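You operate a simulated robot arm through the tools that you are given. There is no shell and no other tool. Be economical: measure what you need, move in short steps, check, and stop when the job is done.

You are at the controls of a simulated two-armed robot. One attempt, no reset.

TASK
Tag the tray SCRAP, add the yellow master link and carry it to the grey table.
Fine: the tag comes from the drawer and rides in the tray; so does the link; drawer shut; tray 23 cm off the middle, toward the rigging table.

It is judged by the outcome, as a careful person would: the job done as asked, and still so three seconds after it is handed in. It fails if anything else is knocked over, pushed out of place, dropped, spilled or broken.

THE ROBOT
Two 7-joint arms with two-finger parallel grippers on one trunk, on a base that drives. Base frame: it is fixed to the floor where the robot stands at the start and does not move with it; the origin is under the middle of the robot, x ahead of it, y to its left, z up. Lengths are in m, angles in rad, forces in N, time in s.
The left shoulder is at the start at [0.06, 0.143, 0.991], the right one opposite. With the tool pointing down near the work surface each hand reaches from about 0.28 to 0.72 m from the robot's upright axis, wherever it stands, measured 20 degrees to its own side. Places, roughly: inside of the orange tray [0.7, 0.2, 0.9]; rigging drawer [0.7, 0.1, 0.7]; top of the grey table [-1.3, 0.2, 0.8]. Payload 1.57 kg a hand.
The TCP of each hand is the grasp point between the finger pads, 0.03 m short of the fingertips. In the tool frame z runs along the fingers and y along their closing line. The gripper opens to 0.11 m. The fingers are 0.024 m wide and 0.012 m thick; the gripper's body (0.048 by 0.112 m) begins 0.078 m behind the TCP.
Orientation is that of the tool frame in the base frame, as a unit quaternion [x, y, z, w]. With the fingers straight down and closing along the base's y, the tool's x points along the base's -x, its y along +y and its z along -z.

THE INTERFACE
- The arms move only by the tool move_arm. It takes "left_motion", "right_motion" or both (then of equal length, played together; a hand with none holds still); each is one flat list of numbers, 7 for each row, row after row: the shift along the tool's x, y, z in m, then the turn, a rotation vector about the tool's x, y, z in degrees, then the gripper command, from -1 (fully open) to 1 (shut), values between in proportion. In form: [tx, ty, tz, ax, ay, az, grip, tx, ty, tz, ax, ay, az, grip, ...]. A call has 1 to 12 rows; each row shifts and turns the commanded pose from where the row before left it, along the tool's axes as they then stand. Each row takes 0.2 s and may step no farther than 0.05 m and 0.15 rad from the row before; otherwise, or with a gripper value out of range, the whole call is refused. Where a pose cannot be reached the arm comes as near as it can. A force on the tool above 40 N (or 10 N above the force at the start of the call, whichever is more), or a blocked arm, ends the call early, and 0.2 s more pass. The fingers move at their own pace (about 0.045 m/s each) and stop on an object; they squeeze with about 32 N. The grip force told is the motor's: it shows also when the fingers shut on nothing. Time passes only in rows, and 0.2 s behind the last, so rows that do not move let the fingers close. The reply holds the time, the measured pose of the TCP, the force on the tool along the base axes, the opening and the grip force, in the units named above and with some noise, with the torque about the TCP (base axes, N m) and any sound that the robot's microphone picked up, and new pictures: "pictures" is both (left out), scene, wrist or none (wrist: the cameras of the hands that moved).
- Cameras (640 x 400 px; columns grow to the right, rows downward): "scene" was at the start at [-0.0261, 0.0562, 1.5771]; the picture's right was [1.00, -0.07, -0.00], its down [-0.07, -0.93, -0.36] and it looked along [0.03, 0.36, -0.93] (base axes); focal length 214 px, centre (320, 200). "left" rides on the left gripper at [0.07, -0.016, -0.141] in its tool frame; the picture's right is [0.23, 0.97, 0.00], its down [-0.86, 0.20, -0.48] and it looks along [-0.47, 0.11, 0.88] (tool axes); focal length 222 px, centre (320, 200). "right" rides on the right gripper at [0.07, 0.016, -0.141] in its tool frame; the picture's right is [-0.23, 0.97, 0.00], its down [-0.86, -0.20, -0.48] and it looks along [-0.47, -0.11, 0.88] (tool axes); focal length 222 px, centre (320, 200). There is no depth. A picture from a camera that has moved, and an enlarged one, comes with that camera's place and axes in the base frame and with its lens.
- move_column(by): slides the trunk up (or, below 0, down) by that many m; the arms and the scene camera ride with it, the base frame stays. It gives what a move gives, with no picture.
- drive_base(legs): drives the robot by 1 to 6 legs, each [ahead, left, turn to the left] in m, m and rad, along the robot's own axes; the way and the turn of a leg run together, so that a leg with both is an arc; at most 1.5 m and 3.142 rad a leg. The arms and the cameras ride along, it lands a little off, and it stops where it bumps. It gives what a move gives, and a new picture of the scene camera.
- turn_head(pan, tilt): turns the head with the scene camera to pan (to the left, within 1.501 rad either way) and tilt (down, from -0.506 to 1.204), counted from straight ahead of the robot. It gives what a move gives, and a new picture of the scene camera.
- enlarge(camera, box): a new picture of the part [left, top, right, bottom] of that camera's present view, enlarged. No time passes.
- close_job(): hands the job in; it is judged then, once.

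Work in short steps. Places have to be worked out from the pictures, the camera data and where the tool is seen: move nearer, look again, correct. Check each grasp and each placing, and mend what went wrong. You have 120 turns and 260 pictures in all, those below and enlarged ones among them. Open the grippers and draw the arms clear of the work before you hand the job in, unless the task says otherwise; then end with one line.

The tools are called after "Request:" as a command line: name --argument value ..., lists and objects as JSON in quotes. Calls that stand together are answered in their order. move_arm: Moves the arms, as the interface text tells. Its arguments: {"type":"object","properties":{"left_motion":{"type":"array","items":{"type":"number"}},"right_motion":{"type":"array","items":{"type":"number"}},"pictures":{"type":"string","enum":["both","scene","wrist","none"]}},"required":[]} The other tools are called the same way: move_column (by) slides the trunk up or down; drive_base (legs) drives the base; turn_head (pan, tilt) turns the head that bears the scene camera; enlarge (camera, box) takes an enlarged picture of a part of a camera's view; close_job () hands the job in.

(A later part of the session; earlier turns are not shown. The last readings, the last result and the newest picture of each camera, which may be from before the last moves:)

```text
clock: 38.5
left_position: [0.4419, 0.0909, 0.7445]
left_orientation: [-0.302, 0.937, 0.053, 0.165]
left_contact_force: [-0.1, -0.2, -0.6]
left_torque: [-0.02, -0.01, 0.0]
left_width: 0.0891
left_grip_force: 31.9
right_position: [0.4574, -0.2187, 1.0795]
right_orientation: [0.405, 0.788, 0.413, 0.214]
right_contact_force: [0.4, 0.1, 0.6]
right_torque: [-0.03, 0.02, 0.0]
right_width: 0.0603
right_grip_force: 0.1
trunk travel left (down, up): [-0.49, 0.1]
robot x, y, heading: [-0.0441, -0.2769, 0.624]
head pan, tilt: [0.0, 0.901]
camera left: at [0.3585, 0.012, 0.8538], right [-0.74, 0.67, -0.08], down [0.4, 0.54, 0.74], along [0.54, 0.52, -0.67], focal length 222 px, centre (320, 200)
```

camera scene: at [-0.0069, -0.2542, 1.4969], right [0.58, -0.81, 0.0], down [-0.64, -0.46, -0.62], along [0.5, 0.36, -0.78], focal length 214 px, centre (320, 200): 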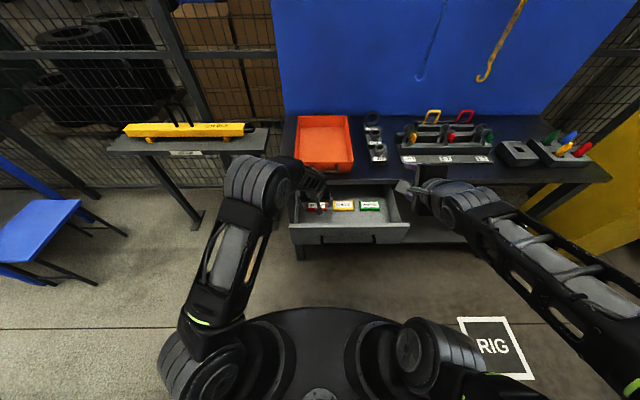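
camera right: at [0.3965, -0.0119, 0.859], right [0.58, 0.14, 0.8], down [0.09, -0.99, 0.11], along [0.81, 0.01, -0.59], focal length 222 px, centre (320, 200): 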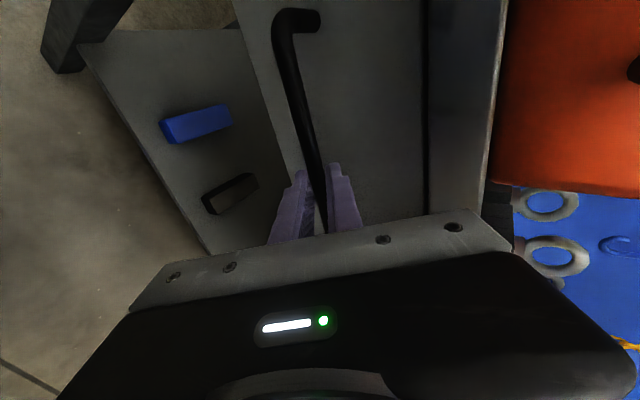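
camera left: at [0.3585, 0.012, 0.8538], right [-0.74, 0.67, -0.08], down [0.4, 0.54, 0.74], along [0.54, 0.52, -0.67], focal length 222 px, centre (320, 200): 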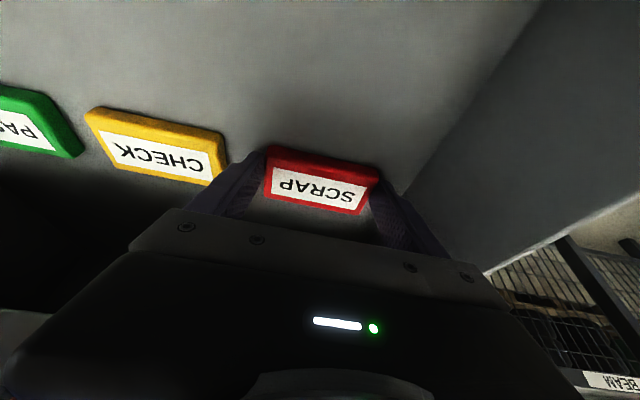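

The tag is gripped (8.9 cm). I lift it straight up 20 cm.

Request:
move_arm --left_motion '[-0.0068, 0, -0.0188, 0, 0, 0, 1, -0.0137, 0, -0.0376, 0, 0, 0, 1, -0.0137, 0, -0.0376, 0, 0, 0, 1, -0.0137, 0, -0.0376, 0, 0, 0, 1, -0.0137, 0, -0.0376, 0, 0, 0, 1, -0.0137, 0, -0.0376, 0, 0, 0, 1]'

```text
clock: 39.9
left_position: [0.4418, 0.0893, 0.9646]
left_orientation: [-0.302, 0.938, 0.052, 0.164]
left_contact_force: [-0.6, -0.5, -2.3]
left_torque: [0.01, 0.15, -0.04]
left_width: 0.0889
left_grip_force: 31.9
right_position: [0.458, -0.2181, 1.0793]
right_orientation: [0.405, 0.788, 0.413, 0.214]
right_contact_force: [-0.5, 0.1, -0.2]
right_torque: [-0.01, -0.01, -0.01]
right_width: 0.0605
right_grip_force: 0.3
trunk travel left (down, up): [-0.49, 0.1]
robot x, y, heading: [-0.0475, -0.2863, 0.62]
head pan, tilt: [0.0, 0.901]
camera scene: at [-0.0075, -0.2544, 1.4969], right [0.58, -0.81, 0.0], down [-0.64, -0.46, -0.62], along [0.5, 0.36, -0.78], focal length 214 px, centre (320, 200)
camera left: at [0.3585, 0.0113, 1.0745], right [-0.74, 0.67, -0.08], down [0.4, 0.54, 0.74], along [0.54, 0.52, -0.67], focal length 222 px, centre (320, 200)
```

scene: 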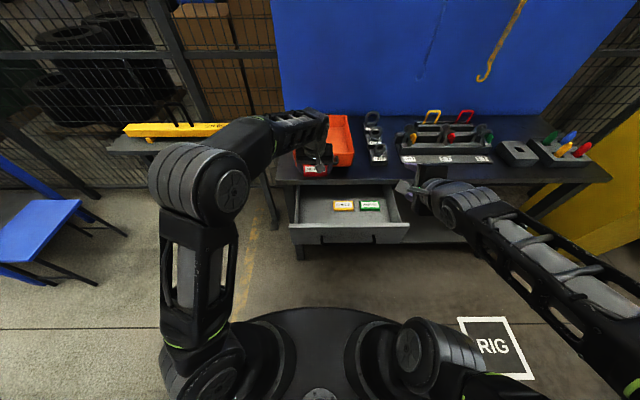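
left: 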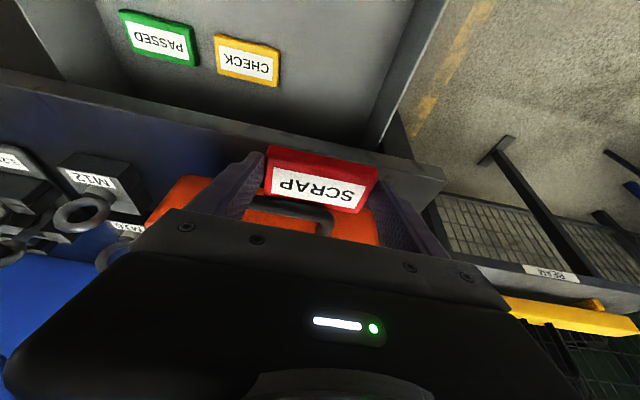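

The tag is secured. I retract it up and back, reverse 0.15 m, and place the closed right hand before the drawer front to push it shut.

Request:
move_arm --left_motion '[0.0245, 0, -0.0302, 0, 0, 0, 1, 0.0245, 0, -0.0302, 0, 0, 0, 1, 0.0245, 0, -0.0302, 0, 0, 0, 1]' --pictures "none"

Request:
drive_base --legs '[[-0.15, 0, 0]]'

Request:
move_arm --right_motion '[0, -0.0365, 0.025, 0, 0, 0, 1, 0, -0.0365, 0.025, 0, 0, 0, 1, 0, -0.0365, 0.025, 0, 0, 0, 1, 0, -0.0365, 0.025, 0, 0, 0, 1, 0, -0.0365, 0.025, 0, 0, 0, 1, 0, -0.0365, 0.025, 0, 0, 0, 1, 0.046, 0, 0, 0, 0, 0, 1, 0.046, 0, 0, 0, 0, 0, 1, 0.046, 0, 0, 0, 0, 0, 1]'

```text
clock: 40.7
left_position: [0.3603, 0.0346, 1.0233]
left_orientation: [-0.302, 0.937, 0.054, 0.165]
left_contact_force: [0.0, 0.4, -0.6]
left_torque: [0.01, 0.02, -0.02]
left_width: 0.0888
left_grip_force: 31.7
right_position: [0.456, -0.2195, 1.08]
right_orientation: [0.405, 0.788, 0.413, 0.214]
right_contact_force: [0.1, -0.1, 0.2]
right_torque: [-0.01, -0.04, -0.01]
right_width: 0.0605
right_grip_force: 0.0
trunk travel left (down, up): [-0.49, 0.1]
robot x, y, heading: [-0.0448, -0.2795, 0.622]
head pan, tilt: [0.0, 0.901]
```

```text
clock: 42.1
left_position: [0.2397, -0.0526, 1.0239]
left_orientation: [-0.303, 0.937, 0.054, 0.166]
left_contact_force: [-0.9, -1.1, -1.0]
left_torque: [-0.01, 0.0, -0.01]
left_width: 0.0888
left_grip_force: 31.6
right_position: [0.3369, -0.3061, 1.0805]
right_orientation: [0.405, 0.787, 0.414, 0.215]
right_contact_force: [0.0, 0.4, -0.6]
right_torque: [-0.03, -0.01, 0.02]
right_width: 0.0604
right_grip_force: 0.0
trunk travel left (down, up): [-0.49, 0.1]
robot x, y, heading: [-0.1609, -0.3661, 0.624]
head pan, tilt: [0.0, 0.901]
camera scene: at [-0.1283, -0.3412, 1.497], right [0.58, -0.81, 0.0], down [-0.64, -0.46, -0.62], along [0.51, 0.36, -0.78], focal length 214 px, centre (320, 200)
```

scene: 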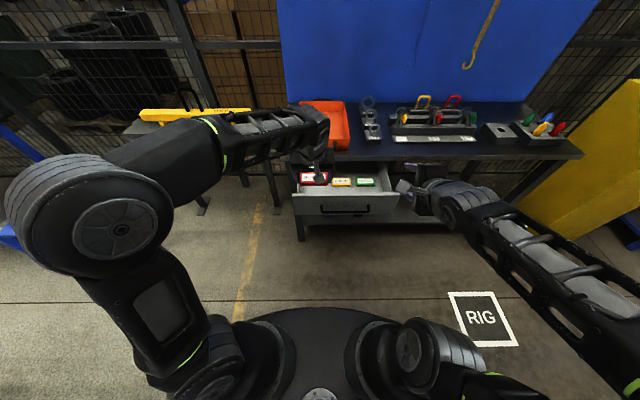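

```text
clock: 44.1
left_position: [0.2416, -0.052, 1.0217]
left_orientation: [-0.302, 0.937, 0.054, 0.165]
left_contact_force: [0.4, 0.4, -0.6]
left_torque: [-0.01, 0.02, -0.02]
left_width: 0.0889
left_grip_force: 31.9
right_position: [0.3171, -0.1677, 0.8459]
right_orientation: [0.406, 0.787, 0.413, 0.215]
right_contact_force: [0.0, 0.3, -0.5]
right_torque: [0.02, 0.0, 0.01]
right_width: 0.0
right_grip_force: 21.5
right hand out of reach, approached as far as the arm can: row 1, 2, 3, 4
trunk travel left (down, up): [-0.49, 0.1]
robot x, y, heading: [-0.1642, -0.3683, 0.623]
head pan, tilt: [0.0, 0.901]
camera scene: at [-0.1274, -0.3401, 1.4969], right [0.58, -0.81, 0.0], down [-0.64, -0.46, -0.62], along [0.5, 0.36, -0.78], focal length 214 px, centre (320, 200)
camera right: at [0.1885, -0.1743, 0.9392], right [0.58, 0.14, 0.8], down [0.08, -0.99, 0.11], along [0.81, 0.0, -0.59], focal length 222 px, centre (320, 200)
```

scene: 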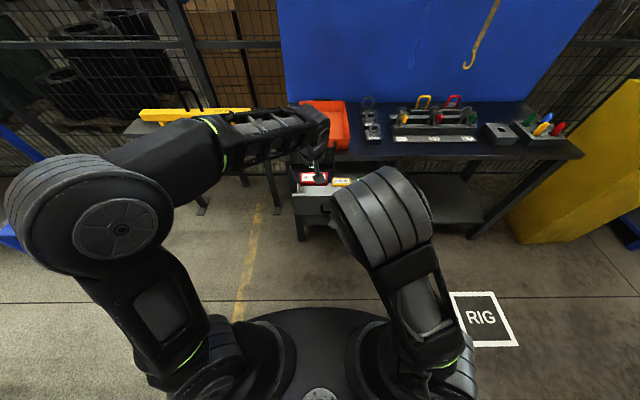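
right: 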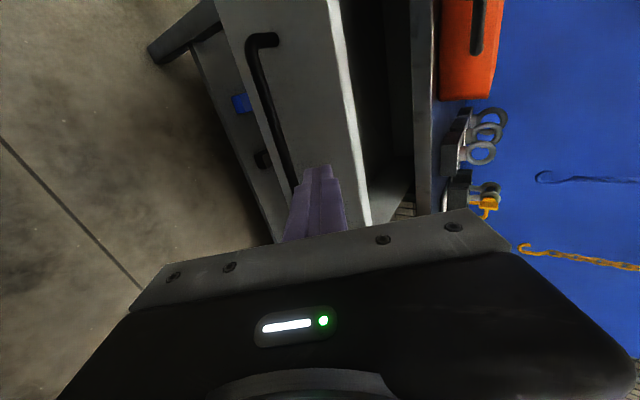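

The right fingertips are just above the drawer's front rim height (~0.83). I lower 3.7 cm so they meet the face above the handle, and drive forward to push.

Request:
move_arm --right_motion '[0, -0.0153, 0.0105, 0, 0, 0, 1, 0, -0.0153, 0.0105, 0, 0, 0, 1]' --pictures "wrist"

Request:
drive_base --legs '[[0.12, 0, 0]]'

Request:
enlarge --camera "right" --box '[0, 0, 640, 400]'

```text
clock: 44.7
left_position: [0.2406, -0.0513, 1.0227]
left_orientation: [-0.303, 0.937, 0.053, 0.165]
left_contact_force: [-0.5, 0.1, -0.1]
left_torque: [-0.01, -0.01, 0.0]
left_width: 0.0888
left_grip_force: 32.7
right_position: [0.3183, -0.1677, 0.8083]
right_orientation: [0.406, 0.787, 0.413, 0.214]
right_contact_force: [0.3, -1.1, 0.1]
right_torque: [0.01, 0.01, 0.06]
right_width: 0.0001
right_grip_force: 21.3
trunk travel left (down, up): [-0.49, 0.1]
robot x, y, heading: [-0.1608, -0.3672, 0.621]
head pan, tilt: [0.0, 0.901]
camera right: at [0.1894, -0.1739, 0.9012], right [0.58, 0.14, 0.8], down [0.08, -0.99, 0.11], along [0.81, 0.0, -0.59], focal length 222 px, centre (320, 200)
```

right: 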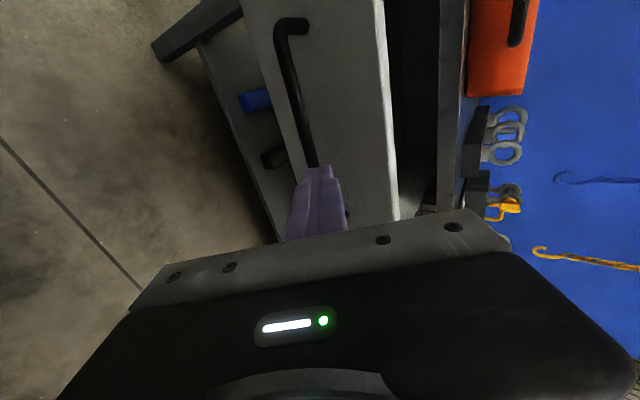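

```text
clock: 45.9
left_position: [0.3417, 0.0188, 1.0218]
left_orientation: [-0.302, 0.938, 0.053, 0.164]
left_contact_force: [0.8, -0.1, -1.9]
left_torque: [-0.03, 0.04, 0.01]
left_width: 0.0888
left_grip_force: 32.1
right_position: [0.4165, -0.098, 0.8079]
right_orientation: [0.407, 0.787, 0.411, 0.214]
right_contact_force: [-0.3, -0.6, 1.1]
right_torque: [0.0, 0.02, -0.02]
right_width: 0.0
right_grip_force: 21.6
trunk travel left (down, up): [-0.49, 0.1]
robot x, y, heading: [-0.065, -0.2959, 0.617]
head pan, tilt: [0.0, 0.901]
camera scene: at [-0.0271, -0.2688, 1.4968], right [0.58, -0.81, 0.0], down [-0.64, -0.46, -0.62], along [0.5, 0.36, -0.78], focal length 214 px, centre (320, 200)
```

scene: 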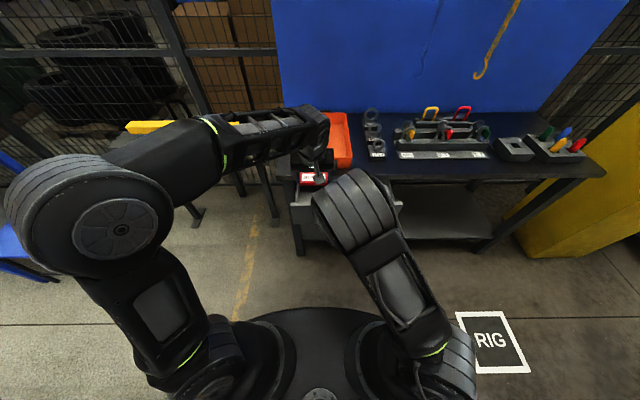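

```text
1.00 times, centred on (320, 200) of right
camera zoom: at [0.2888, -0.1038, 0.9007], right [0.58, 0.14, 0.8], down [0.08, -0.99, 0.11], along [0.81, 0.0, -0.59], focal length 222 px, centre (320, 200)
```

zoom: 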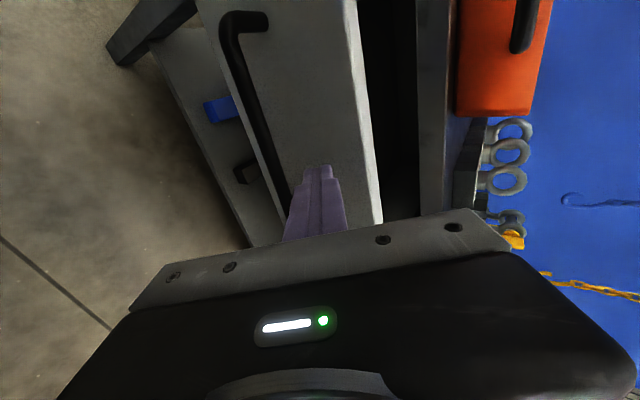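

Contact made and the drawer starts in. I push 0.12 further.

Request:
drive_base --legs '[[0.12, 0, 0]]'

Request:
enlarge --camera "right" --box '[0, 0, 640, 400]'

```text
clock: 47.1
left_position: [0.4403, 0.0913, 1.0228]
left_orientation: [-0.302, 0.938, 0.053, 0.164]
left_contact_force: [0.8, 0.5, -0.3]
left_torque: [-0.03, 0.03, 0.02]
left_width: 0.0888
left_grip_force: 32.1
right_position: [0.5164, -0.025, 0.8077]
right_orientation: [0.405, 0.787, 0.413, 0.214]
right_contact_force: [0.5, 0.2, 0.0]
right_torque: [0.02, 0.02, 0.02]
right_width: 0.0001
right_grip_force: 21.7
trunk travel left (down, up): [-0.49, 0.1]
robot x, y, heading: [0.0371, -0.228, 0.622]
head pan, tilt: [0.0, 0.901]
camera scene: at [0.0726, -0.1971, 1.4968], right [0.58, -0.81, 0.0], down [-0.64, -0.46, -0.62], along [0.5, 0.36, -0.78], focal length 214 px, centre (320, 200)
```

scene: 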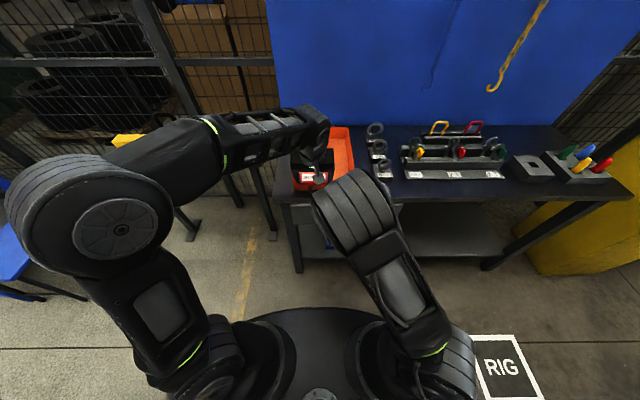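

```text
1.00 times, centred on (320, 200) of right
camera zoom: at [0.3882, -0.0314, 0.9007], right [0.58, 0.14, 0.8], down [0.08, -0.99, 0.11], along [0.81, 0.0, -0.59], focal length 222 px, centre (320, 200)
```

zoom: 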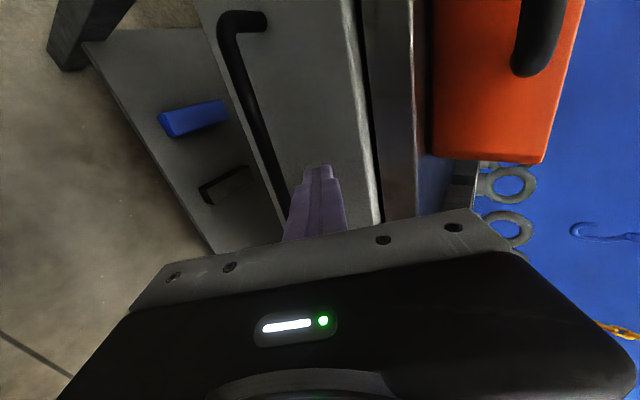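

About 3 cm remain. I finish the push with the arm until resistance.

Request:
move_arm --right_motion '[0, 0.0056, 0.0083, 0, 0, 0, 1, 0, 0.0056, 0.0083, 0, 0, 0, 1, 0, 0.0056, 0.0083, 0, 0, 0, 1, 0, 0.0056, 0.0083, 0, 0, 0, 1, 0, 0.0056, 0.0083, 0, 0, 0, 1]' --pictures "wrist"

```text
clock: 48.2
left_position: [0.4351, 0.0876, 1.0243]
left_orientation: [-0.302, 0.937, 0.054, 0.167]
left_contact_force: [-0.4, -0.1, -0.6]
left_torque: [0.01, 0.03, 0.01]
left_width: 0.089
left_grip_force: 32.1
right_position: [0.5445, -0.0064, 0.8085]
right_orientation: [0.404, 0.79, 0.409, 0.212]
right_contact_force: [-21.7, -14.7, 23.0]
right_torque: [0.41, -0.29, 0.16]
right_width: 0.0001
right_grip_force: 21.5
trunk travel left (down, up): [-0.49, 0.1]
robot x, y, heading: [0.0314, -0.2268, 0.621]
head pan, tilt: [0.0, 0.901]
stopped in row 5 (right hand): the force on the tool passed its limit (the readings are from after the stop); the commanded pose is now the measured one
camera right: at [0.4156, -0.0124, 0.9007], right [0.58, 0.14, 0.8], down [0.09, -0.99, 0.12], along [0.81, 0.0, -0.59], focal length 222 px, centre (320, 200)
```

right: 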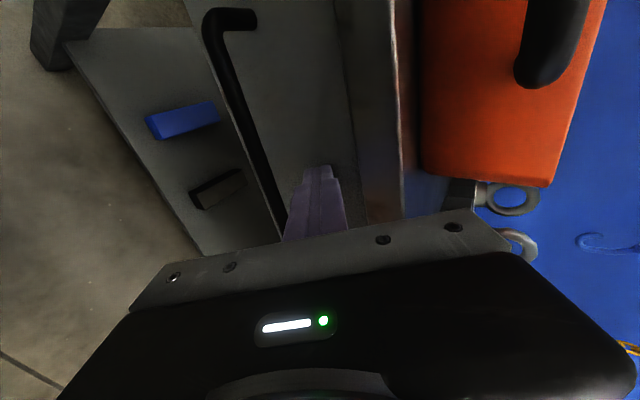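

The drawer is shut. I withdraw the right hand and move the tag over the tray's front part for a look.

Request:
move_arm --left_motion '[-0.04, -0.0093, 0.0145, 0, 0, 0, 1, -0.04, -0.0093, 0.0145, 0, 0, 0, 1, -0.04, -0.0093, 0.0145, 0, 0, 0, 1, -0.04, -0.0093, 0.0145, 0, 0, 0, 1]' --right_motion '[0, -0.0085, -0.0125, 0, 0, 0, 1, 0, -0.0085, -0.0125, 0, 0, 0, 1, -0.04, -0.0085, -0.0125, 0, 0, 0, 1, -0.04, -0.0085, -0.0125, 0, 0, 0, 1]'

```text
clock: 49.2
left_position: [0.5987, 0.1608, 1.0224]
left_orientation: [-0.302, 0.938, 0.053, 0.164]
left_contact_force: [-0.6, 0.2, 0.1]
left_torque: [-0.04, 0.03, 0.0]
left_width: 0.0886
left_grip_force: 32.4
right_position: [0.5512, -0.1009, 0.8009]
right_orientation: [0.405, 0.791, 0.407, 0.212]
right_contact_force: [0.7, 0.1, 0.0]
right_torque: [-0.04, -0.01, -0.02]
right_width: 0.0001
right_grip_force: 22.0
right hand out of reach, approached as far as the arm can: row 4
trunk travel left (down, up): [-0.49, 0.1]
robot x, y, heading: [0.0365, -0.2271, 0.627]
head pan, tilt: [0.0, 0.901]
camera scene: at [0.0722, -0.1973, 1.4968], right [0.58, -0.81, 0.0], down [-0.64, -0.46, -0.62], along [0.5, 0.36, -0.78], focal length 214 px, centre (320, 200)
camera right: at [0.4238, -0.1062, 0.8943], right [0.59, 0.15, 0.79], down [0.09, -0.99, 0.12], along [0.8, 0.0, -0.6], focal length 222 px, centre (320, 200)
camera left: at [0.5145, 0.0832, 1.1328], right [-0.74, 0.67, -0.08], down [0.41, 0.54, 0.74], along [0.53, 0.52, -0.67], focal length 222 px, centre (320, 200)
```

scene: 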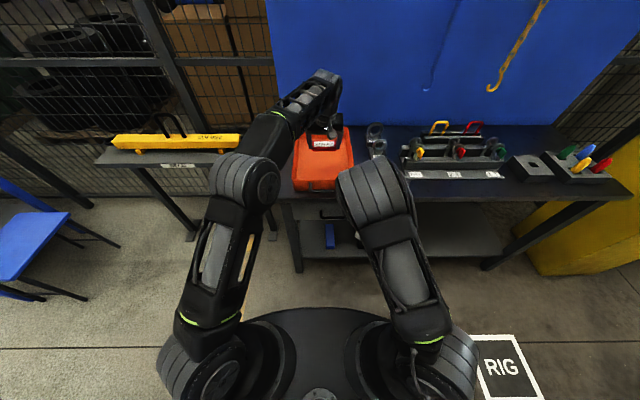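
right: 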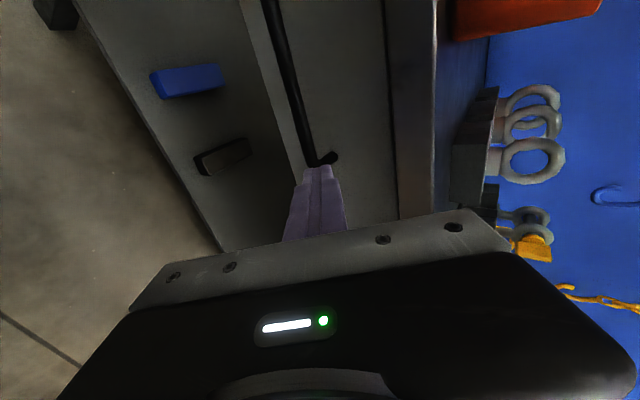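
left: 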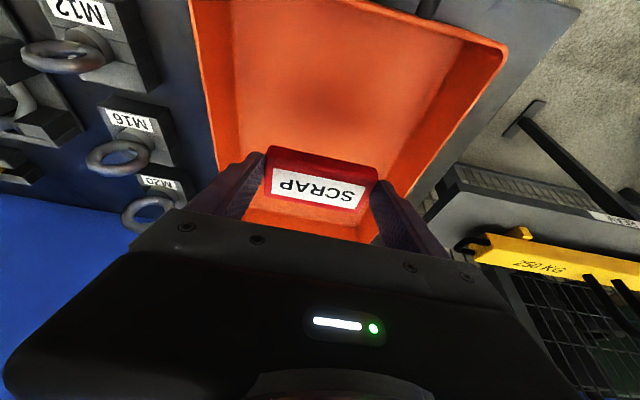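

The tag is well inside the tray's outline (tray spans y +0.106…−0.132, front at 0.59). I descend toward the tray floor.

Request:
move_arm --left_motion '[0.0131, 0, 0.036, 0, 0, 0, 1, 0.0131, 0, 0.036, 0, 0, 0, 1, 0.0103, 0, 0.0282, 0, 0, 0, 1, 0, 0, 0, 0, 0, 0, 1]' --pictures "wrist"

Request:
enlarge --camera "scene" --box '[270, 100, 390, 200]'

```text
clock: 50.2
left_position: [0.5957, 0.1574, 0.9157]
left_orientation: [-0.302, 0.937, 0.054, 0.166]
left_contact_force: [-0.1, -0.5, -0.8]
left_torque: [-0.02, 0.04, -0.01]
left_width: 0.089
left_grip_force: 32.5
right_position: [0.5506, -0.1013, 0.8013]
right_orientation: [0.405, 0.791, 0.407, 0.211]
right_contact_force: [0.3, 0.1, -0.2]
right_torque: [-0.02, 0.0, -0.01]
right_width: 0.0001
right_grip_force: 21.3
trunk travel left (down, up): [-0.49, 0.1]
robot x, y, heading: [0.0293, -0.2261, 0.622]
head pan, tilt: [0.0, 0.901]
camera left: at [0.5127, 0.0795, 1.026], right [-0.74, 0.67, -0.08], down [0.4, 0.54, 0.74], along [0.54, 0.52, -0.67], focal length 222 px, centre (320, 200)
```

left: 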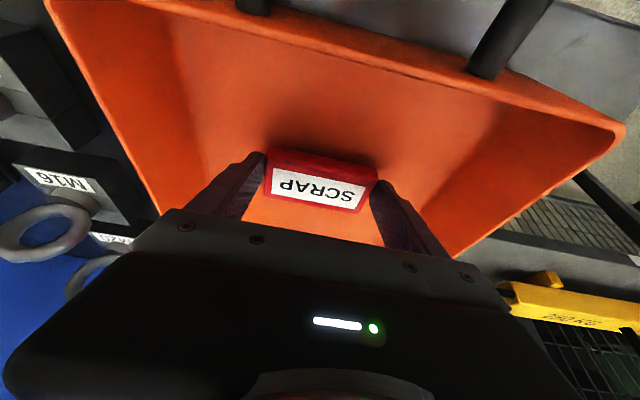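

```text
4.00 times, centred on (330, 150) of scene
camera zoom: at [0.0707, -0.1985, 1.4969], right [0.58, -0.81, 0.0], down [-0.64, -0.46, -0.62], along [0.5, 0.36, -0.78], focal length 858 px, centre (280, 400)
```

zoom: 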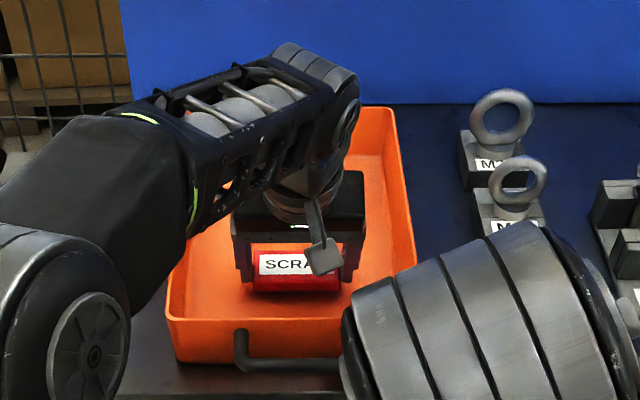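

Close to the floor now. I lower 10 mm in small steps, watching the force.

Request:
move_arm --left_motion '[0.001, 0, 0.0028, 0, 0, 0, 1, 0.001, 0, 0.0028, 0, 0, 0, 1, 0.001, 0, 0.0028, 0, 0, 0, 1, 0, 0, 0, 0, 0, 0, 1]' --pictures "none"

Request:
move_arm --left_motion '[0.001, 0, 0.0028, 0, 0, 0, 1, 0.001, 0, 0.0028, 0, 0, 0, 1, 0.001, 0, 0.0028, 0, 0, 0, 1, 0, 0, 0, 0, 0, 0, 1]' --pictures "none"

```text
clock: 51.2
left_position: [0.5989, 0.1598, 0.908]
left_orientation: [-0.302, 0.937, 0.053, 0.165]
left_contact_force: [-0.4, -0.1, -0.2]
left_torque: [-0.03, 0.05, 0.0]
left_width: 0.0888
left_grip_force: 31.5
right_position: [0.5507, -0.1004, 0.8009]
right_orientation: [0.405, 0.79, 0.408, 0.212]
right_contact_force: [0.3, 1.1, 0.7]
right_torque: [0.0, -0.03, 0.03]
right_width: 0.0
right_grip_force: 21.8
trunk travel left (down, up): [-0.49, 0.1]
robot x, y, heading: [0.0316, -0.2261, 0.622]
head pan, tilt: [0.0, 0.901]
```

```text
clock: 52.2
left_position: [0.5997, 0.159, 0.9027]
left_orientation: [-0.301, 0.937, 0.053, 0.169]
left_contact_force: [0.5, 1.3, 16.2]
left_torque: [0.98, -0.26, 0.03]
left_width: 0.089
left_grip_force: 32.1
right_position: [0.5499, -0.1006, 0.8014]
right_orientation: [0.405, 0.791, 0.407, 0.212]
right_contact_force: [0.5, -0.3, 0.1]
right_torque: [-0.02, 0.04, -0.01]
right_width: 0.0
right_grip_force: 21.4
trunk travel left (down, up): [-0.49, 0.1]
robot x, y, heading: [0.0294, -0.225, 0.629]
head pan, tilt: [0.0, 0.901]
```

The tag touches the tray floor (16 N). I open and lift straight up.

Request:
move_arm --left_motion '[0, 0, 0, 0, 0, 0, -0.95, 0, 0, 0, 0, 0, 0, -0.95, -0.0068, 0, -0.0188, 0, 0, 0, -0.95, -0.0137, 0, -0.0376, 0, 0, 0, -0.95, -0.0137, 0, -0.0376, 0, 0, 0, -0.95, -0.0137, 0, -0.0376, 0, 0, 0, -0.95, -0.0137, 0, -0.0376, 0, 0, 0, -0.95]'

```text
clock: 53.9
left_position: [0.5984, 0.1564, 1.0797]
left_orientation: [-0.301, 0.938, 0.053, 0.166]
left_contact_force: [0.7, -1.0, 0.6]
left_torque: [0.02, 0.02, -0.01]
left_width: 0.1073
left_grip_force: 0.1
right_position: [0.5497, -0.1012, 0.8002]
right_orientation: [0.405, 0.79, 0.408, 0.212]
right_contact_force: [-0.4, 0.5, -0.1]
right_torque: [0.0, -0.01, 0.04]
right_width: 0.0
right_grip_force: 21.9
trunk travel left (down, up): [-0.49, 0.1]
robot x, y, heading: [0.0331, -0.2251, 0.628]
head pan, tilt: [0.0, 0.901]
camera scene: at [0.0709, -0.1993, 1.4969], right [0.58, -0.81, 0.0], down [-0.64, -0.46, -0.62], along [0.5, 0.36, -0.78], focal length 214 px, centre (320, 200)
camera left: at [0.5148, 0.0778, 1.189], right [-0.74, 0.67, -0.08], down [0.4, 0.53, 0.74], along [0.54, 0.52, -0.66], focal length 222 px, centre (320, 200)
```

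scene: 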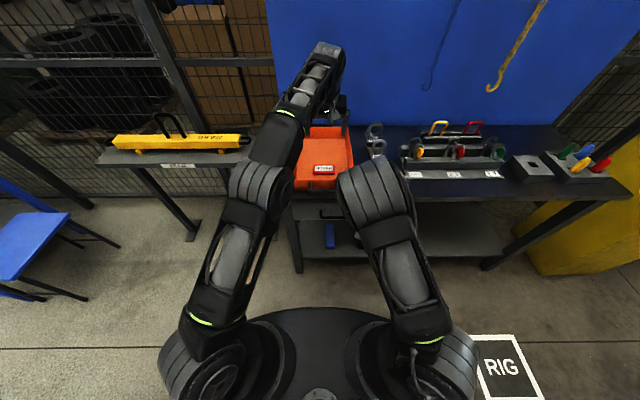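
left: 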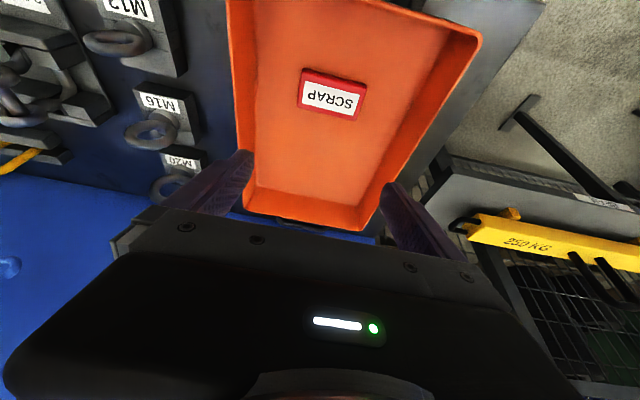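

The SCRAP tag lies in the tray. Now the link: I enlarge the rear rack to measure it.

Request:
enlarge --camera "scene" --box '[370, 100, 530, 200]'

```text
4.00 times, centred on (450, 150) of scene
camera zoom: at [0.0709, -0.1993, 1.4969], right [0.58, -0.81, 0.0], down [-0.64, -0.46, -0.62], along [0.5, 0.36, -0.78], focal length 858 px, centre (-200, 400)
```

zoom: 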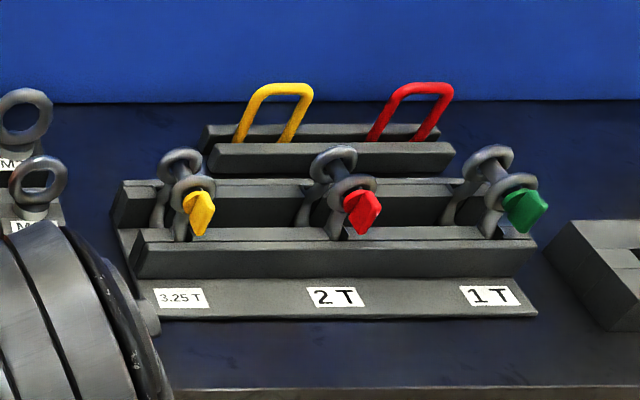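

The yellow link stands at about robot-frame (0.91, −0.54), top z≈0.965, ~6 cm wide. I'll use the left hand, already oriented: first raise the right hand clear, then drive right.

Request:
move_arm --right_motion '[0, 0.033, -0.0226, 0, 0, 0, 1, 0, 0.033, -0.0226, 0, 0, 0, 1, 0, 0.033, -0.0226, 0, 0, 0, 1, 0, 0.033, -0.0226, 0, 0, 0, 1, 0, 0.033, -0.0226, 0, 0, 0, 1, 0, 0.033, -0.0226, 0, 0, 0, 1, 0, 0.033, -0.0226, 0, 0, 0, 1]' --pictures "none"

Request:
drive_base --legs '[[0, -0.64, 0]]'

```text
clock: 55.5
left_position: [0.6002, 0.157, 1.0799]
left_orientation: [-0.302, 0.937, 0.054, 0.167]
left_contact_force: [-0.3, 0.5, 0.0]
left_torque: [0.02, -0.02, -0.03]
left_width: 0.1073
left_grip_force: 0.1
right_position: [0.5678, -0.0856, 1.0798]
right_orientation: [0.405, 0.791, 0.406, 0.212]
right_contact_force: [0.0, 0.8, 0.3]
right_torque: [0.0, -0.02, -0.03]
right_width: 0.0
right_grip_force: 21.0
right hand out of reach, approached as far as the arm can: row 1, 2
trunk travel left (down, up): [-0.49, 0.1]
robot x, y, heading: [0.0351, -0.2248, 0.623]
head pan, tilt: [0.0, 0.901]
```

```text
clock: 59.0
left_position: [0.9777, -0.3752, 1.0797]
left_orientation: [-0.295, 0.94, 0.052, 0.167]
left_contact_force: [-0.3, -0.1, -0.4]
left_torque: [0.01, -0.01, 0.01]
left_width: 0.1075
left_grip_force: 0.1
right_position: [0.9408, -0.6181, 1.0793]
right_orientation: [0.41, 0.788, 0.406, 0.215]
right_contact_force: [0.3, 0.4, 0.9]
right_torque: [0.03, 0.0, 0.04]
right_width: 0.0002
right_grip_force: 20.9
trunk travel left (down, up): [-0.49, 0.1]
robot x, y, heading: [0.402, -0.751, 0.611]
head pan, tilt: [0.0, 0.901]
camera scene: at [0.4427, -0.7243, 1.4969], right [0.57, -0.82, 0.0], down [-0.64, -0.45, -0.62], along [0.51, 0.36, -0.78], focal length 214 px, centre (320, 200)
```

scene: 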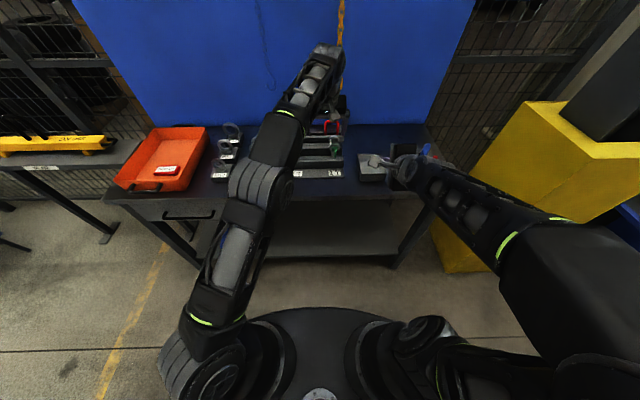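

I look through the left wrist camera for the link.

Request:
enlarge --camera "left" --box '[0, 0, 640, 400]'

```text
1.00 times, centred on (320, 200) of left
camera zoom: at [0.8905, -0.4533, 1.1885], right [-0.73, 0.68, -0.08], down [0.41, 0.53, 0.74], along [0.54, 0.51, -0.66], focal length 222 px, centre (320, 200)
```

zoom: 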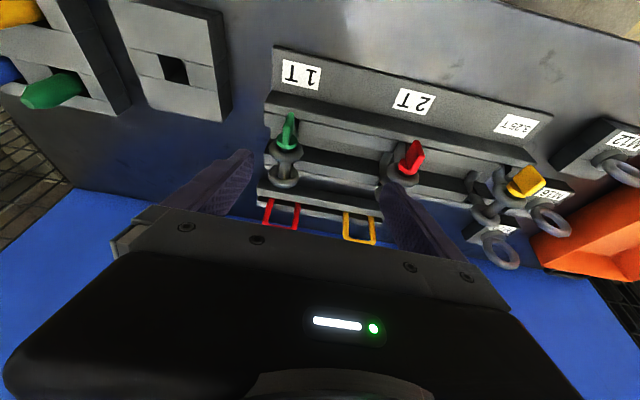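

The link is at about base (1.092, −0.147), vertical. I drive 0.15 forward (with a small heading correction) to bring it into reach.

Request:
drive_base --legs '[[0.15, 0, 0.012]]'

```text
clock: 60.4
left_position: [1.0931, -0.2827, 1.0793]
left_orientation: [-0.3, 0.938, 0.053, 0.165]
left_contact_force: [0.5, 0.6, 0.0]
left_torque: [-0.04, -0.01, 0.02]
left_width: 0.1074
left_grip_force: 0.1
right_position: [1.0624, -0.5244, 1.0786]
right_orientation: [0.406, 0.79, 0.407, 0.212]
right_contact_force: [1.0, 0.1, -0.6]
right_torque: [0.01, 0.01, 0.02]
right_width: 0.0003
right_grip_force: 21.7
trunk travel left (down, up): [-0.49, 0.1]
robot x, y, heading: [0.5235, -0.6642, 0.623]
head pan, tilt: [0.0, 0.901]
camera scene: at [0.5646, -0.6368, 1.4968], right [0.58, -0.81, 0.0], down [-0.64, -0.46, -0.62], along [0.5, 0.36, -0.78], focal length 214 px, centre (320, 200)
```

scene: 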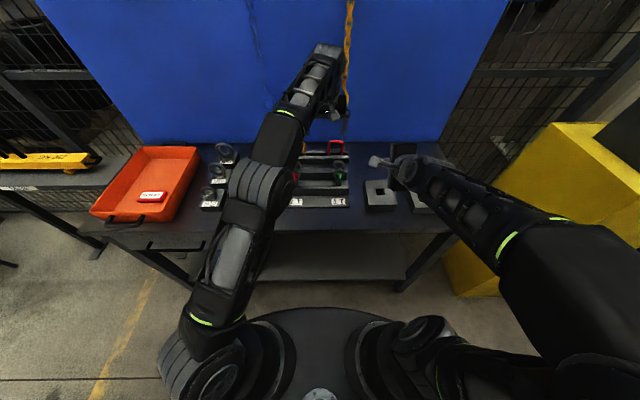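

I shift the left hand left by 0.11 m, in line with the link, and tilt it 15° more forward.

Request:
move_arm --left_motion '[0, 0.0367, 0, 0, -5, 0, -0.5, 0, 0.0367, 0, 0, -5, 0, -0.5, 0, 0.0367, 0, 0, -5, 0, -0.5]'

Request:
enlarge --camera "left" --box '[200, 100, 480, 275]'

```text
clock: 61.2
left_position: [1.0267, -0.1928, 1.0807]
left_orientation: [-0.292, 0.907, 0.092, 0.288]
left_contact_force: [0.3, -0.6, 0.5]
left_torque: [-0.01, 0.0, -0.02]
left_width: 0.0827
left_grip_force: 0.0
right_position: [1.0593, -0.5255, 1.0796]
right_orientation: [0.405, 0.79, 0.407, 0.213]
right_contact_force: [-0.4, -0.7, 0.2]
right_torque: [-0.03, -0.01, -0.02]
right_width: 0.0
right_grip_force: 21.7
trunk travel left (down, up): [-0.49, 0.1]
robot x, y, heading: [0.5272, -0.663, 0.625]
head pan, tilt: [0.0, 0.901]
camera scene: at [0.5625, -0.6371, 1.4969], right [0.58, -0.81, 0.0], down [-0.64, -0.46, -0.62], along [0.51, 0.36, -0.78], focal length 214 px, centre (320, 200)
camera left: at [0.9221, -0.285, 1.1571], right [-0.72, 0.68, -0.13], down [0.23, 0.41, 0.88], along [0.66, 0.6, -0.45], focal length 222 px, centre (320, 200)
```

scene: 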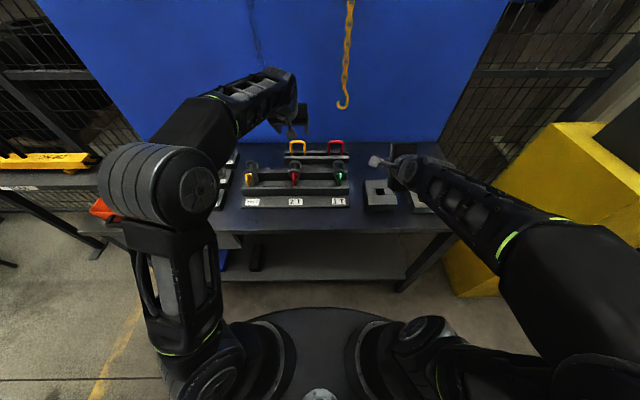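
left: 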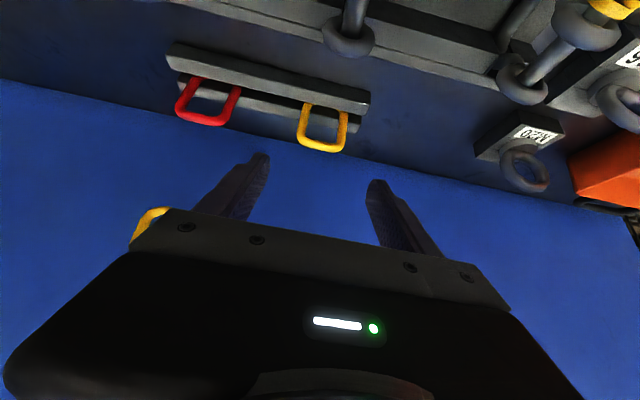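

```text
2.29 times, centred on (340, 188) of left
camera zoom: at [0.9221, -0.285, 1.1571], right [-0.72, 0.68, -0.13], down [0.23, 0.41, 0.88], along [0.66, 0.6, -0.45], focal length 508 px, centre (274, 229)
```

zoom: 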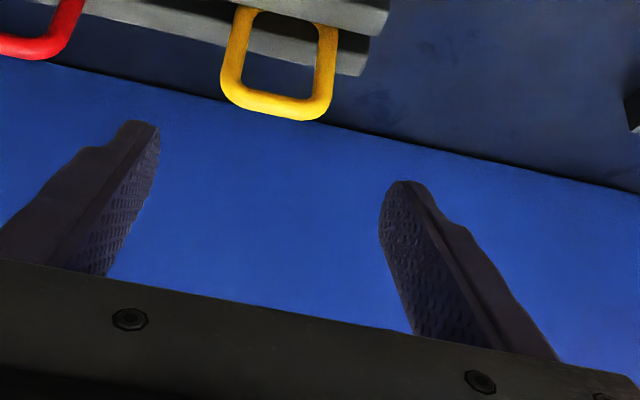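

The link is now seen by both cameras; I enlarge the scene view to triangulate.

Request:
enlarge --camera "scene" --box '[230, 120, 390, 220]'

```text
4.00 times, centred on (310, 170) of scene
camera zoom: at [0.5625, -0.6371, 1.4969], right [0.58, -0.81, 0.0], down [-0.64, -0.46, -0.62], along [0.51, 0.36, -0.78], focal length 858 px, centre (360, 320)
```

zoom: 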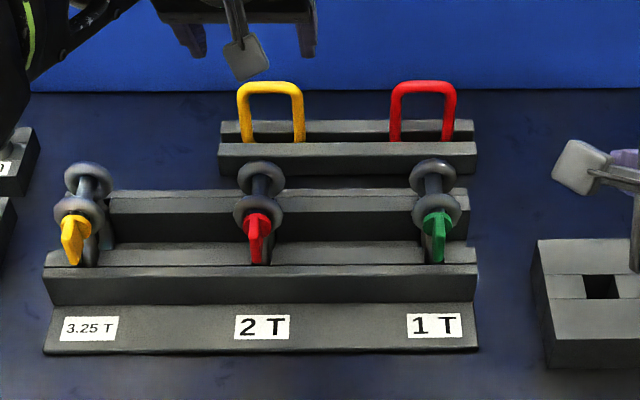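

The two views agree: link at base (1.095, −0.142), top z 0.965, rack bar top 0.90, width 6.7 cm. I advance along the tool axis most of the way and check.

Request:
move_arm --left_motion '[0.002, 0.0005, 0.03, 0, 0, 0, -0.5, 0.002, 0.0005, 0.03, 0, 0, 0, -0.5, 0.002, 0.0005, 0.03, 0, 0, 0, -0.5, 0.002, 0.0005, 0.03, 0, 0, 0, -0.5]' --pictures "wrist"

Request:
enlarge --camera "scene" --box '[230, 100, 390, 200]'

```text
clock: 62.2
left_position: [1.078, -0.1543, 0.9769]
left_orientation: [-0.291, 0.908, 0.092, 0.286]
left_contact_force: [0.6, -0.1, 0.3]
left_torque: [0.01, -0.01, -0.01]
left_width: 0.0825
left_grip_force: 0.2
right_position: [1.0616, -0.526, 1.0791]
right_orientation: [0.406, 0.79, 0.408, 0.213]
right_contact_force: [0.4, 0.9, -0.3]
right_torque: [-0.05, 0.02, 0.02]
right_width: 0.0
right_grip_force: 21.4
trunk travel left (down, up): [-0.49, 0.1]
robot x, y, heading: [0.5239, -0.6629, 0.618]
head pan, tilt: [0.0, 0.901]
camera left: at [0.9739, -0.2465, 1.0527], right [-0.72, 0.68, -0.13], down [0.23, 0.41, 0.88], along [0.66, 0.6, -0.45], focal length 222 px, centre (320, 200)
```

left: 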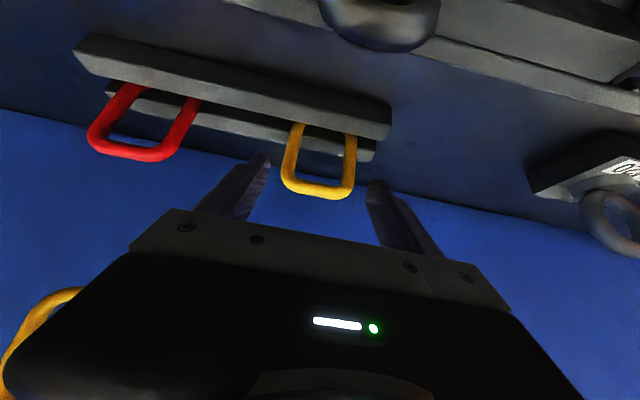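

```text
4.00 times, centred on (310, 150) of scene
camera zoom: at [0.5638, -0.6373, 1.4969], right [0.58, -0.81, 0.0], down [-0.64, -0.46, -0.62], along [0.5, 0.36, -0.78], focal length 858 px, centre (360, 400)
```

zoom: 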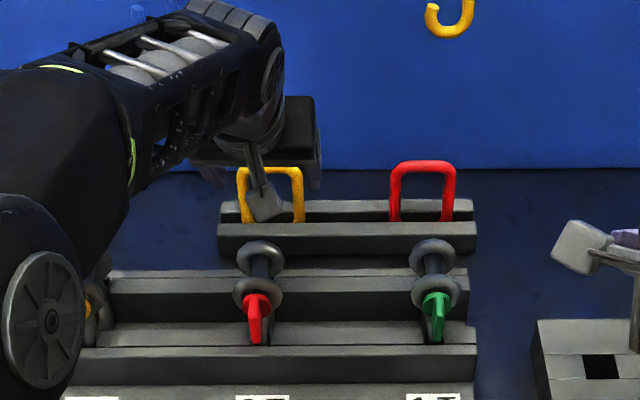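

Centred. I advance the last 4.4 cm and close on the link.

Request:
move_arm --left_motion '[0.0015, 0, 0.015, 0, 0, 0, -0.5, 0.001, 0, 0.015, 0, 0, 0, -0.5, 0.001, 0, 0.014, 0, 0, 0, -0.5, 0, 0, 0, 0, 0, 0, -0.5]' --pictures "wrist"

Request:
enlarge --camera "left" --box '[200, 80, 480, 255]'

```text
clock: 63.2
left_position: [1.0954, -0.1407, 0.9395]
left_orientation: [-0.29, 0.908, 0.091, 0.288]
left_contact_force: [0.5, 0.2, -0.6]
left_torque: [0.0, -0.02, -0.01]
left_width: 0.0828
left_grip_force: 0.0
right_position: [1.0618, -0.5251, 1.0789]
right_orientation: [0.406, 0.79, 0.408, 0.212]
right_contact_force: [-0.7, 0.0, 0.7]
right_torque: [-0.03, 0.03, -0.06]
right_width: 0.0
right_grip_force: 21.1
trunk travel left (down, up): [-0.49, 0.1]
robot x, y, heading: [0.526, -0.6655, 0.626]
head pan, tilt: [0.0, 0.901]
camera left: at [0.9915, -0.2336, 1.0152], right [-0.72, 0.68, -0.13], down [0.23, 0.41, 0.88], along [0.66, 0.6, -0.45], focal length 222 px, centre (320, 200)
```

left: 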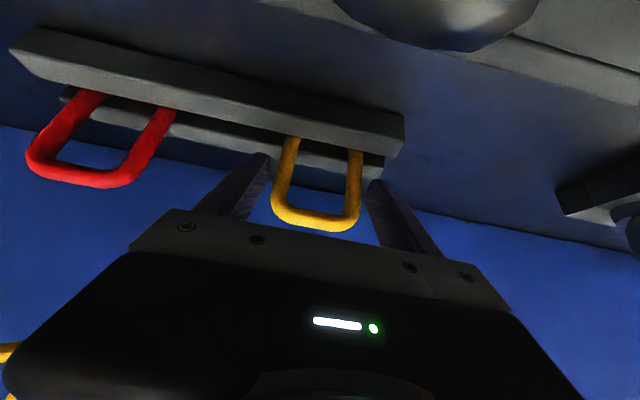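

```text
2.29 times, centred on (340, 168) of left
camera zoom: at [0.9915, -0.2336, 1.0152], right [-0.72, 0.68, -0.13], down [0.23, 0.41, 0.88], along [0.66, 0.6, -0.45], focal length 508 px, centre (274, 274)
```

zoom: 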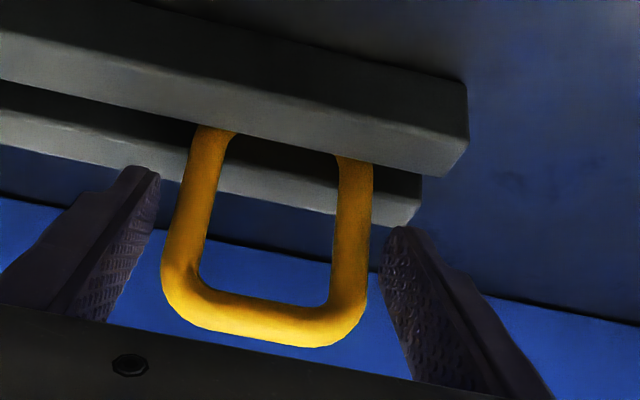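

The link sits between the pads. I close and lift vertically.

Request:
move_arm --left_motion '[0, 0, 0, 0, 0, 0, 1, 0, 0, 0, 0, 0, 0, 1, 0, 0, 0, 0, 0, 0, 1]' --pictures "none"

Request:
move_arm --left_motion '[-0.0115, 0, -0.0164, 0, 0, 0, 1, -0.0115, 0, -0.0164, 0, 0, 0, 1, -0.023, 0, -0.0327, 0, 0, 0, 1, -0.023, 0, -0.0327, 0, 0, 0, 1, -0.023, 0, -0.0327, 0, 0, 0, 1]'

```text
clock: 64.0
left_position: [1.0952, -0.1414, 0.9385]
left_orientation: [-0.291, 0.908, 0.091, 0.287]
left_contact_force: [-0.7, -0.5, 0.0]
left_torque: [-0.04, 0.0, -0.01]
left_width: 0.0693
left_grip_force: 32.3
right_position: [1.0609, -0.5247, 1.0801]
right_orientation: [0.405, 0.791, 0.407, 0.213]
right_contact_force: [0.6, -0.3, -0.7]
right_torque: [-0.01, 0.01, 0.0]
right_width: 0.0002
right_grip_force: 21.2
trunk travel left (down, up): [-0.49, 0.1]
robot x, y, heading: [0.5259, -0.6654, 0.616]
head pan, tilt: [0.0, 0.901]
```

```text
clock: 65.2
left_position: [1.0962, -0.1431, 1.0977]
left_orientation: [-0.291, 0.908, 0.091, 0.287]
left_contact_force: [-0.2, 0.4, -2.5]
left_torque: [-0.03, 0.04, -0.01]
left_width: 0.0694
left_grip_force: 32.2
right_position: [1.0619, -0.5257, 1.0801]
right_orientation: [0.405, 0.79, 0.407, 0.213]
right_contact_force: [0.9, -0.2, 0.2]
right_torque: [-0.03, 0.02, 0.0]
right_width: 0.0003
right_grip_force: 21.1
trunk travel left (down, up): [-0.49, 0.1]
robot x, y, heading: [0.5273, -0.6616, 0.623]
head pan, tilt: [0.0, 0.901]
camera scene: at [0.5634, -0.6377, 1.4969], right [0.58, -0.81, 0.0], down [-0.64, -0.46, -0.62], along [0.51, 0.36, -0.78], focal length 214 px, centre (320, 200)
camera left: at [0.9925, -0.2354, 1.1737], right [-0.72, 0.68, -0.13], down [0.23, 0.41, 0.88], along [0.66, 0.6, -0.45], focal length 222 px, centre (320, 200)
```

scene: 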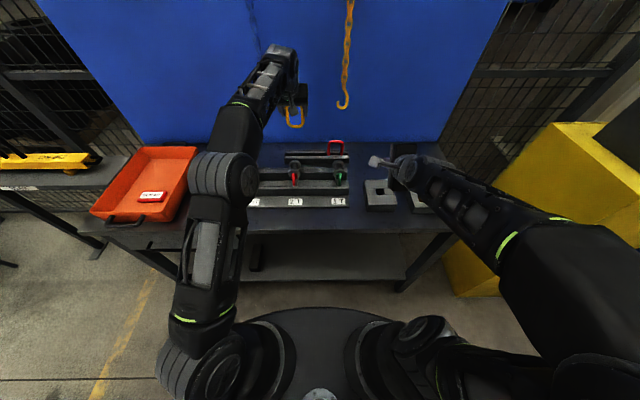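
left: 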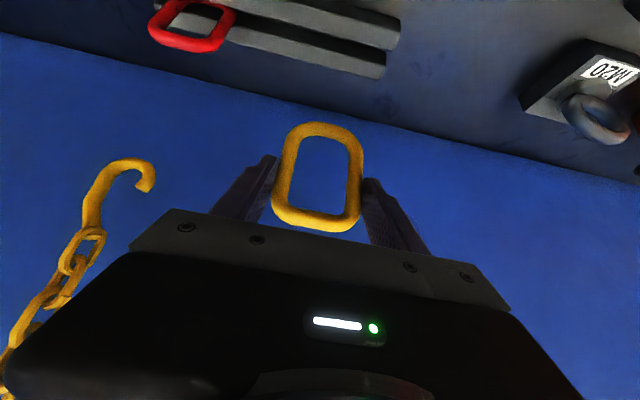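

The link is held. I raise the trunk 6 cm for clearance over the eyebolts and drive left to the tray.

Request:
move_column --by 0.06

Request:
drive_base --legs '[[0, 0.56, 0]]'

Request:
enlarge --camera "left" --box '[0, 0, 640, 400]'

```text
clock: 66.2
left_position: [1.0969, -0.1426, 1.1572]
left_orientation: [-0.292, 0.908, 0.092, 0.286]
left_contact_force: [0.1, 0.3, -2.2]
left_torque: [-0.03, 0.0, 0.03]
left_width: 0.0693
left_grip_force: 32.0
right_position: [1.0614, -0.5247, 1.1395]
right_orientation: [0.406, 0.79, 0.407, 0.212]
right_contact_force: [-0.2, 0.4, 0.0]
right_torque: [-0.01, -0.06, -0.01]
right_width: 0.0
right_grip_force: 21.4
trunk travel left (down, up): [-0.55, 0.04]
robot x, y, heading: [0.5242, -0.6641, 0.618]
head pan, tilt: [0.0, 0.901]
```

```text
clock: 69.4
left_position: [0.7683, 0.316, 1.1571]
left_orientation: [-0.291, 0.908, 0.092, 0.288]
left_contact_force: [-1.1, 0.1, -1.4]
left_torque: [-0.04, 0.03, -0.02]
left_width: 0.0692
left_grip_force: 31.7
right_position: [0.7332, -0.0678, 1.1394]
right_orientation: [0.406, 0.79, 0.407, 0.213]
right_contact_force: [0.7, 0.7, -0.4]
right_torque: [-0.03, 0.01, 0.01]
right_width: 0.0001
right_grip_force: 21.4
trunk travel left (down, up): [-0.55, 0.04]
robot x, y, heading: [0.1988, -0.2067, 0.624]
head pan, tilt: [0.0, 0.901]
camera scene: at [0.2354, -0.1792, 1.5569], right [0.58, -0.81, 0.0], down [-0.64, -0.46, -0.62], along [0.51, 0.36, -0.78], focal length 214 px, centre (320, 200)
```

scene: 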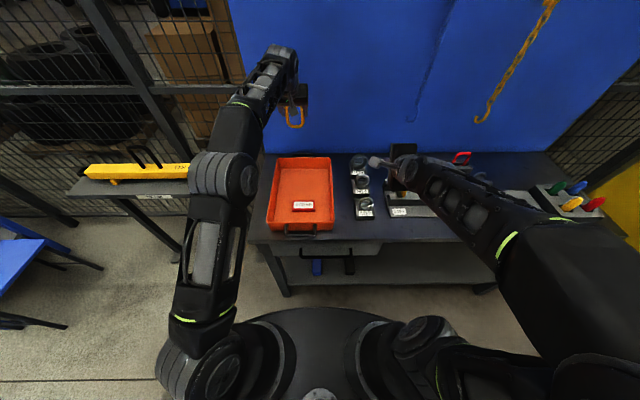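

```text
1.00 times, centred on (320, 200) of left
camera zoom: at [0.6646, 0.2232, 1.2332], right [-0.72, 0.68, -0.13], down [0.23, 0.41, 0.88], along [0.66, 0.6, -0.45], focal length 222 px, centre (320, 200)
```

zoom: 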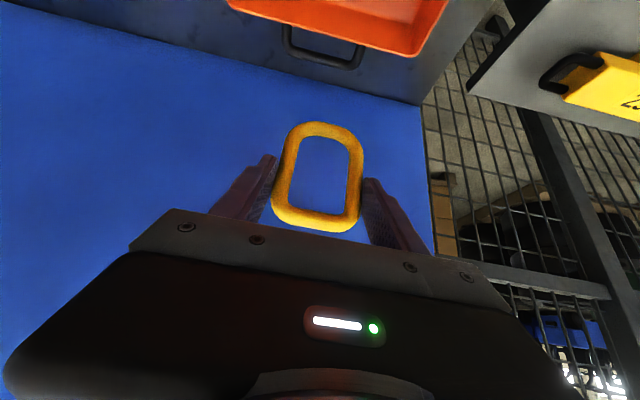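

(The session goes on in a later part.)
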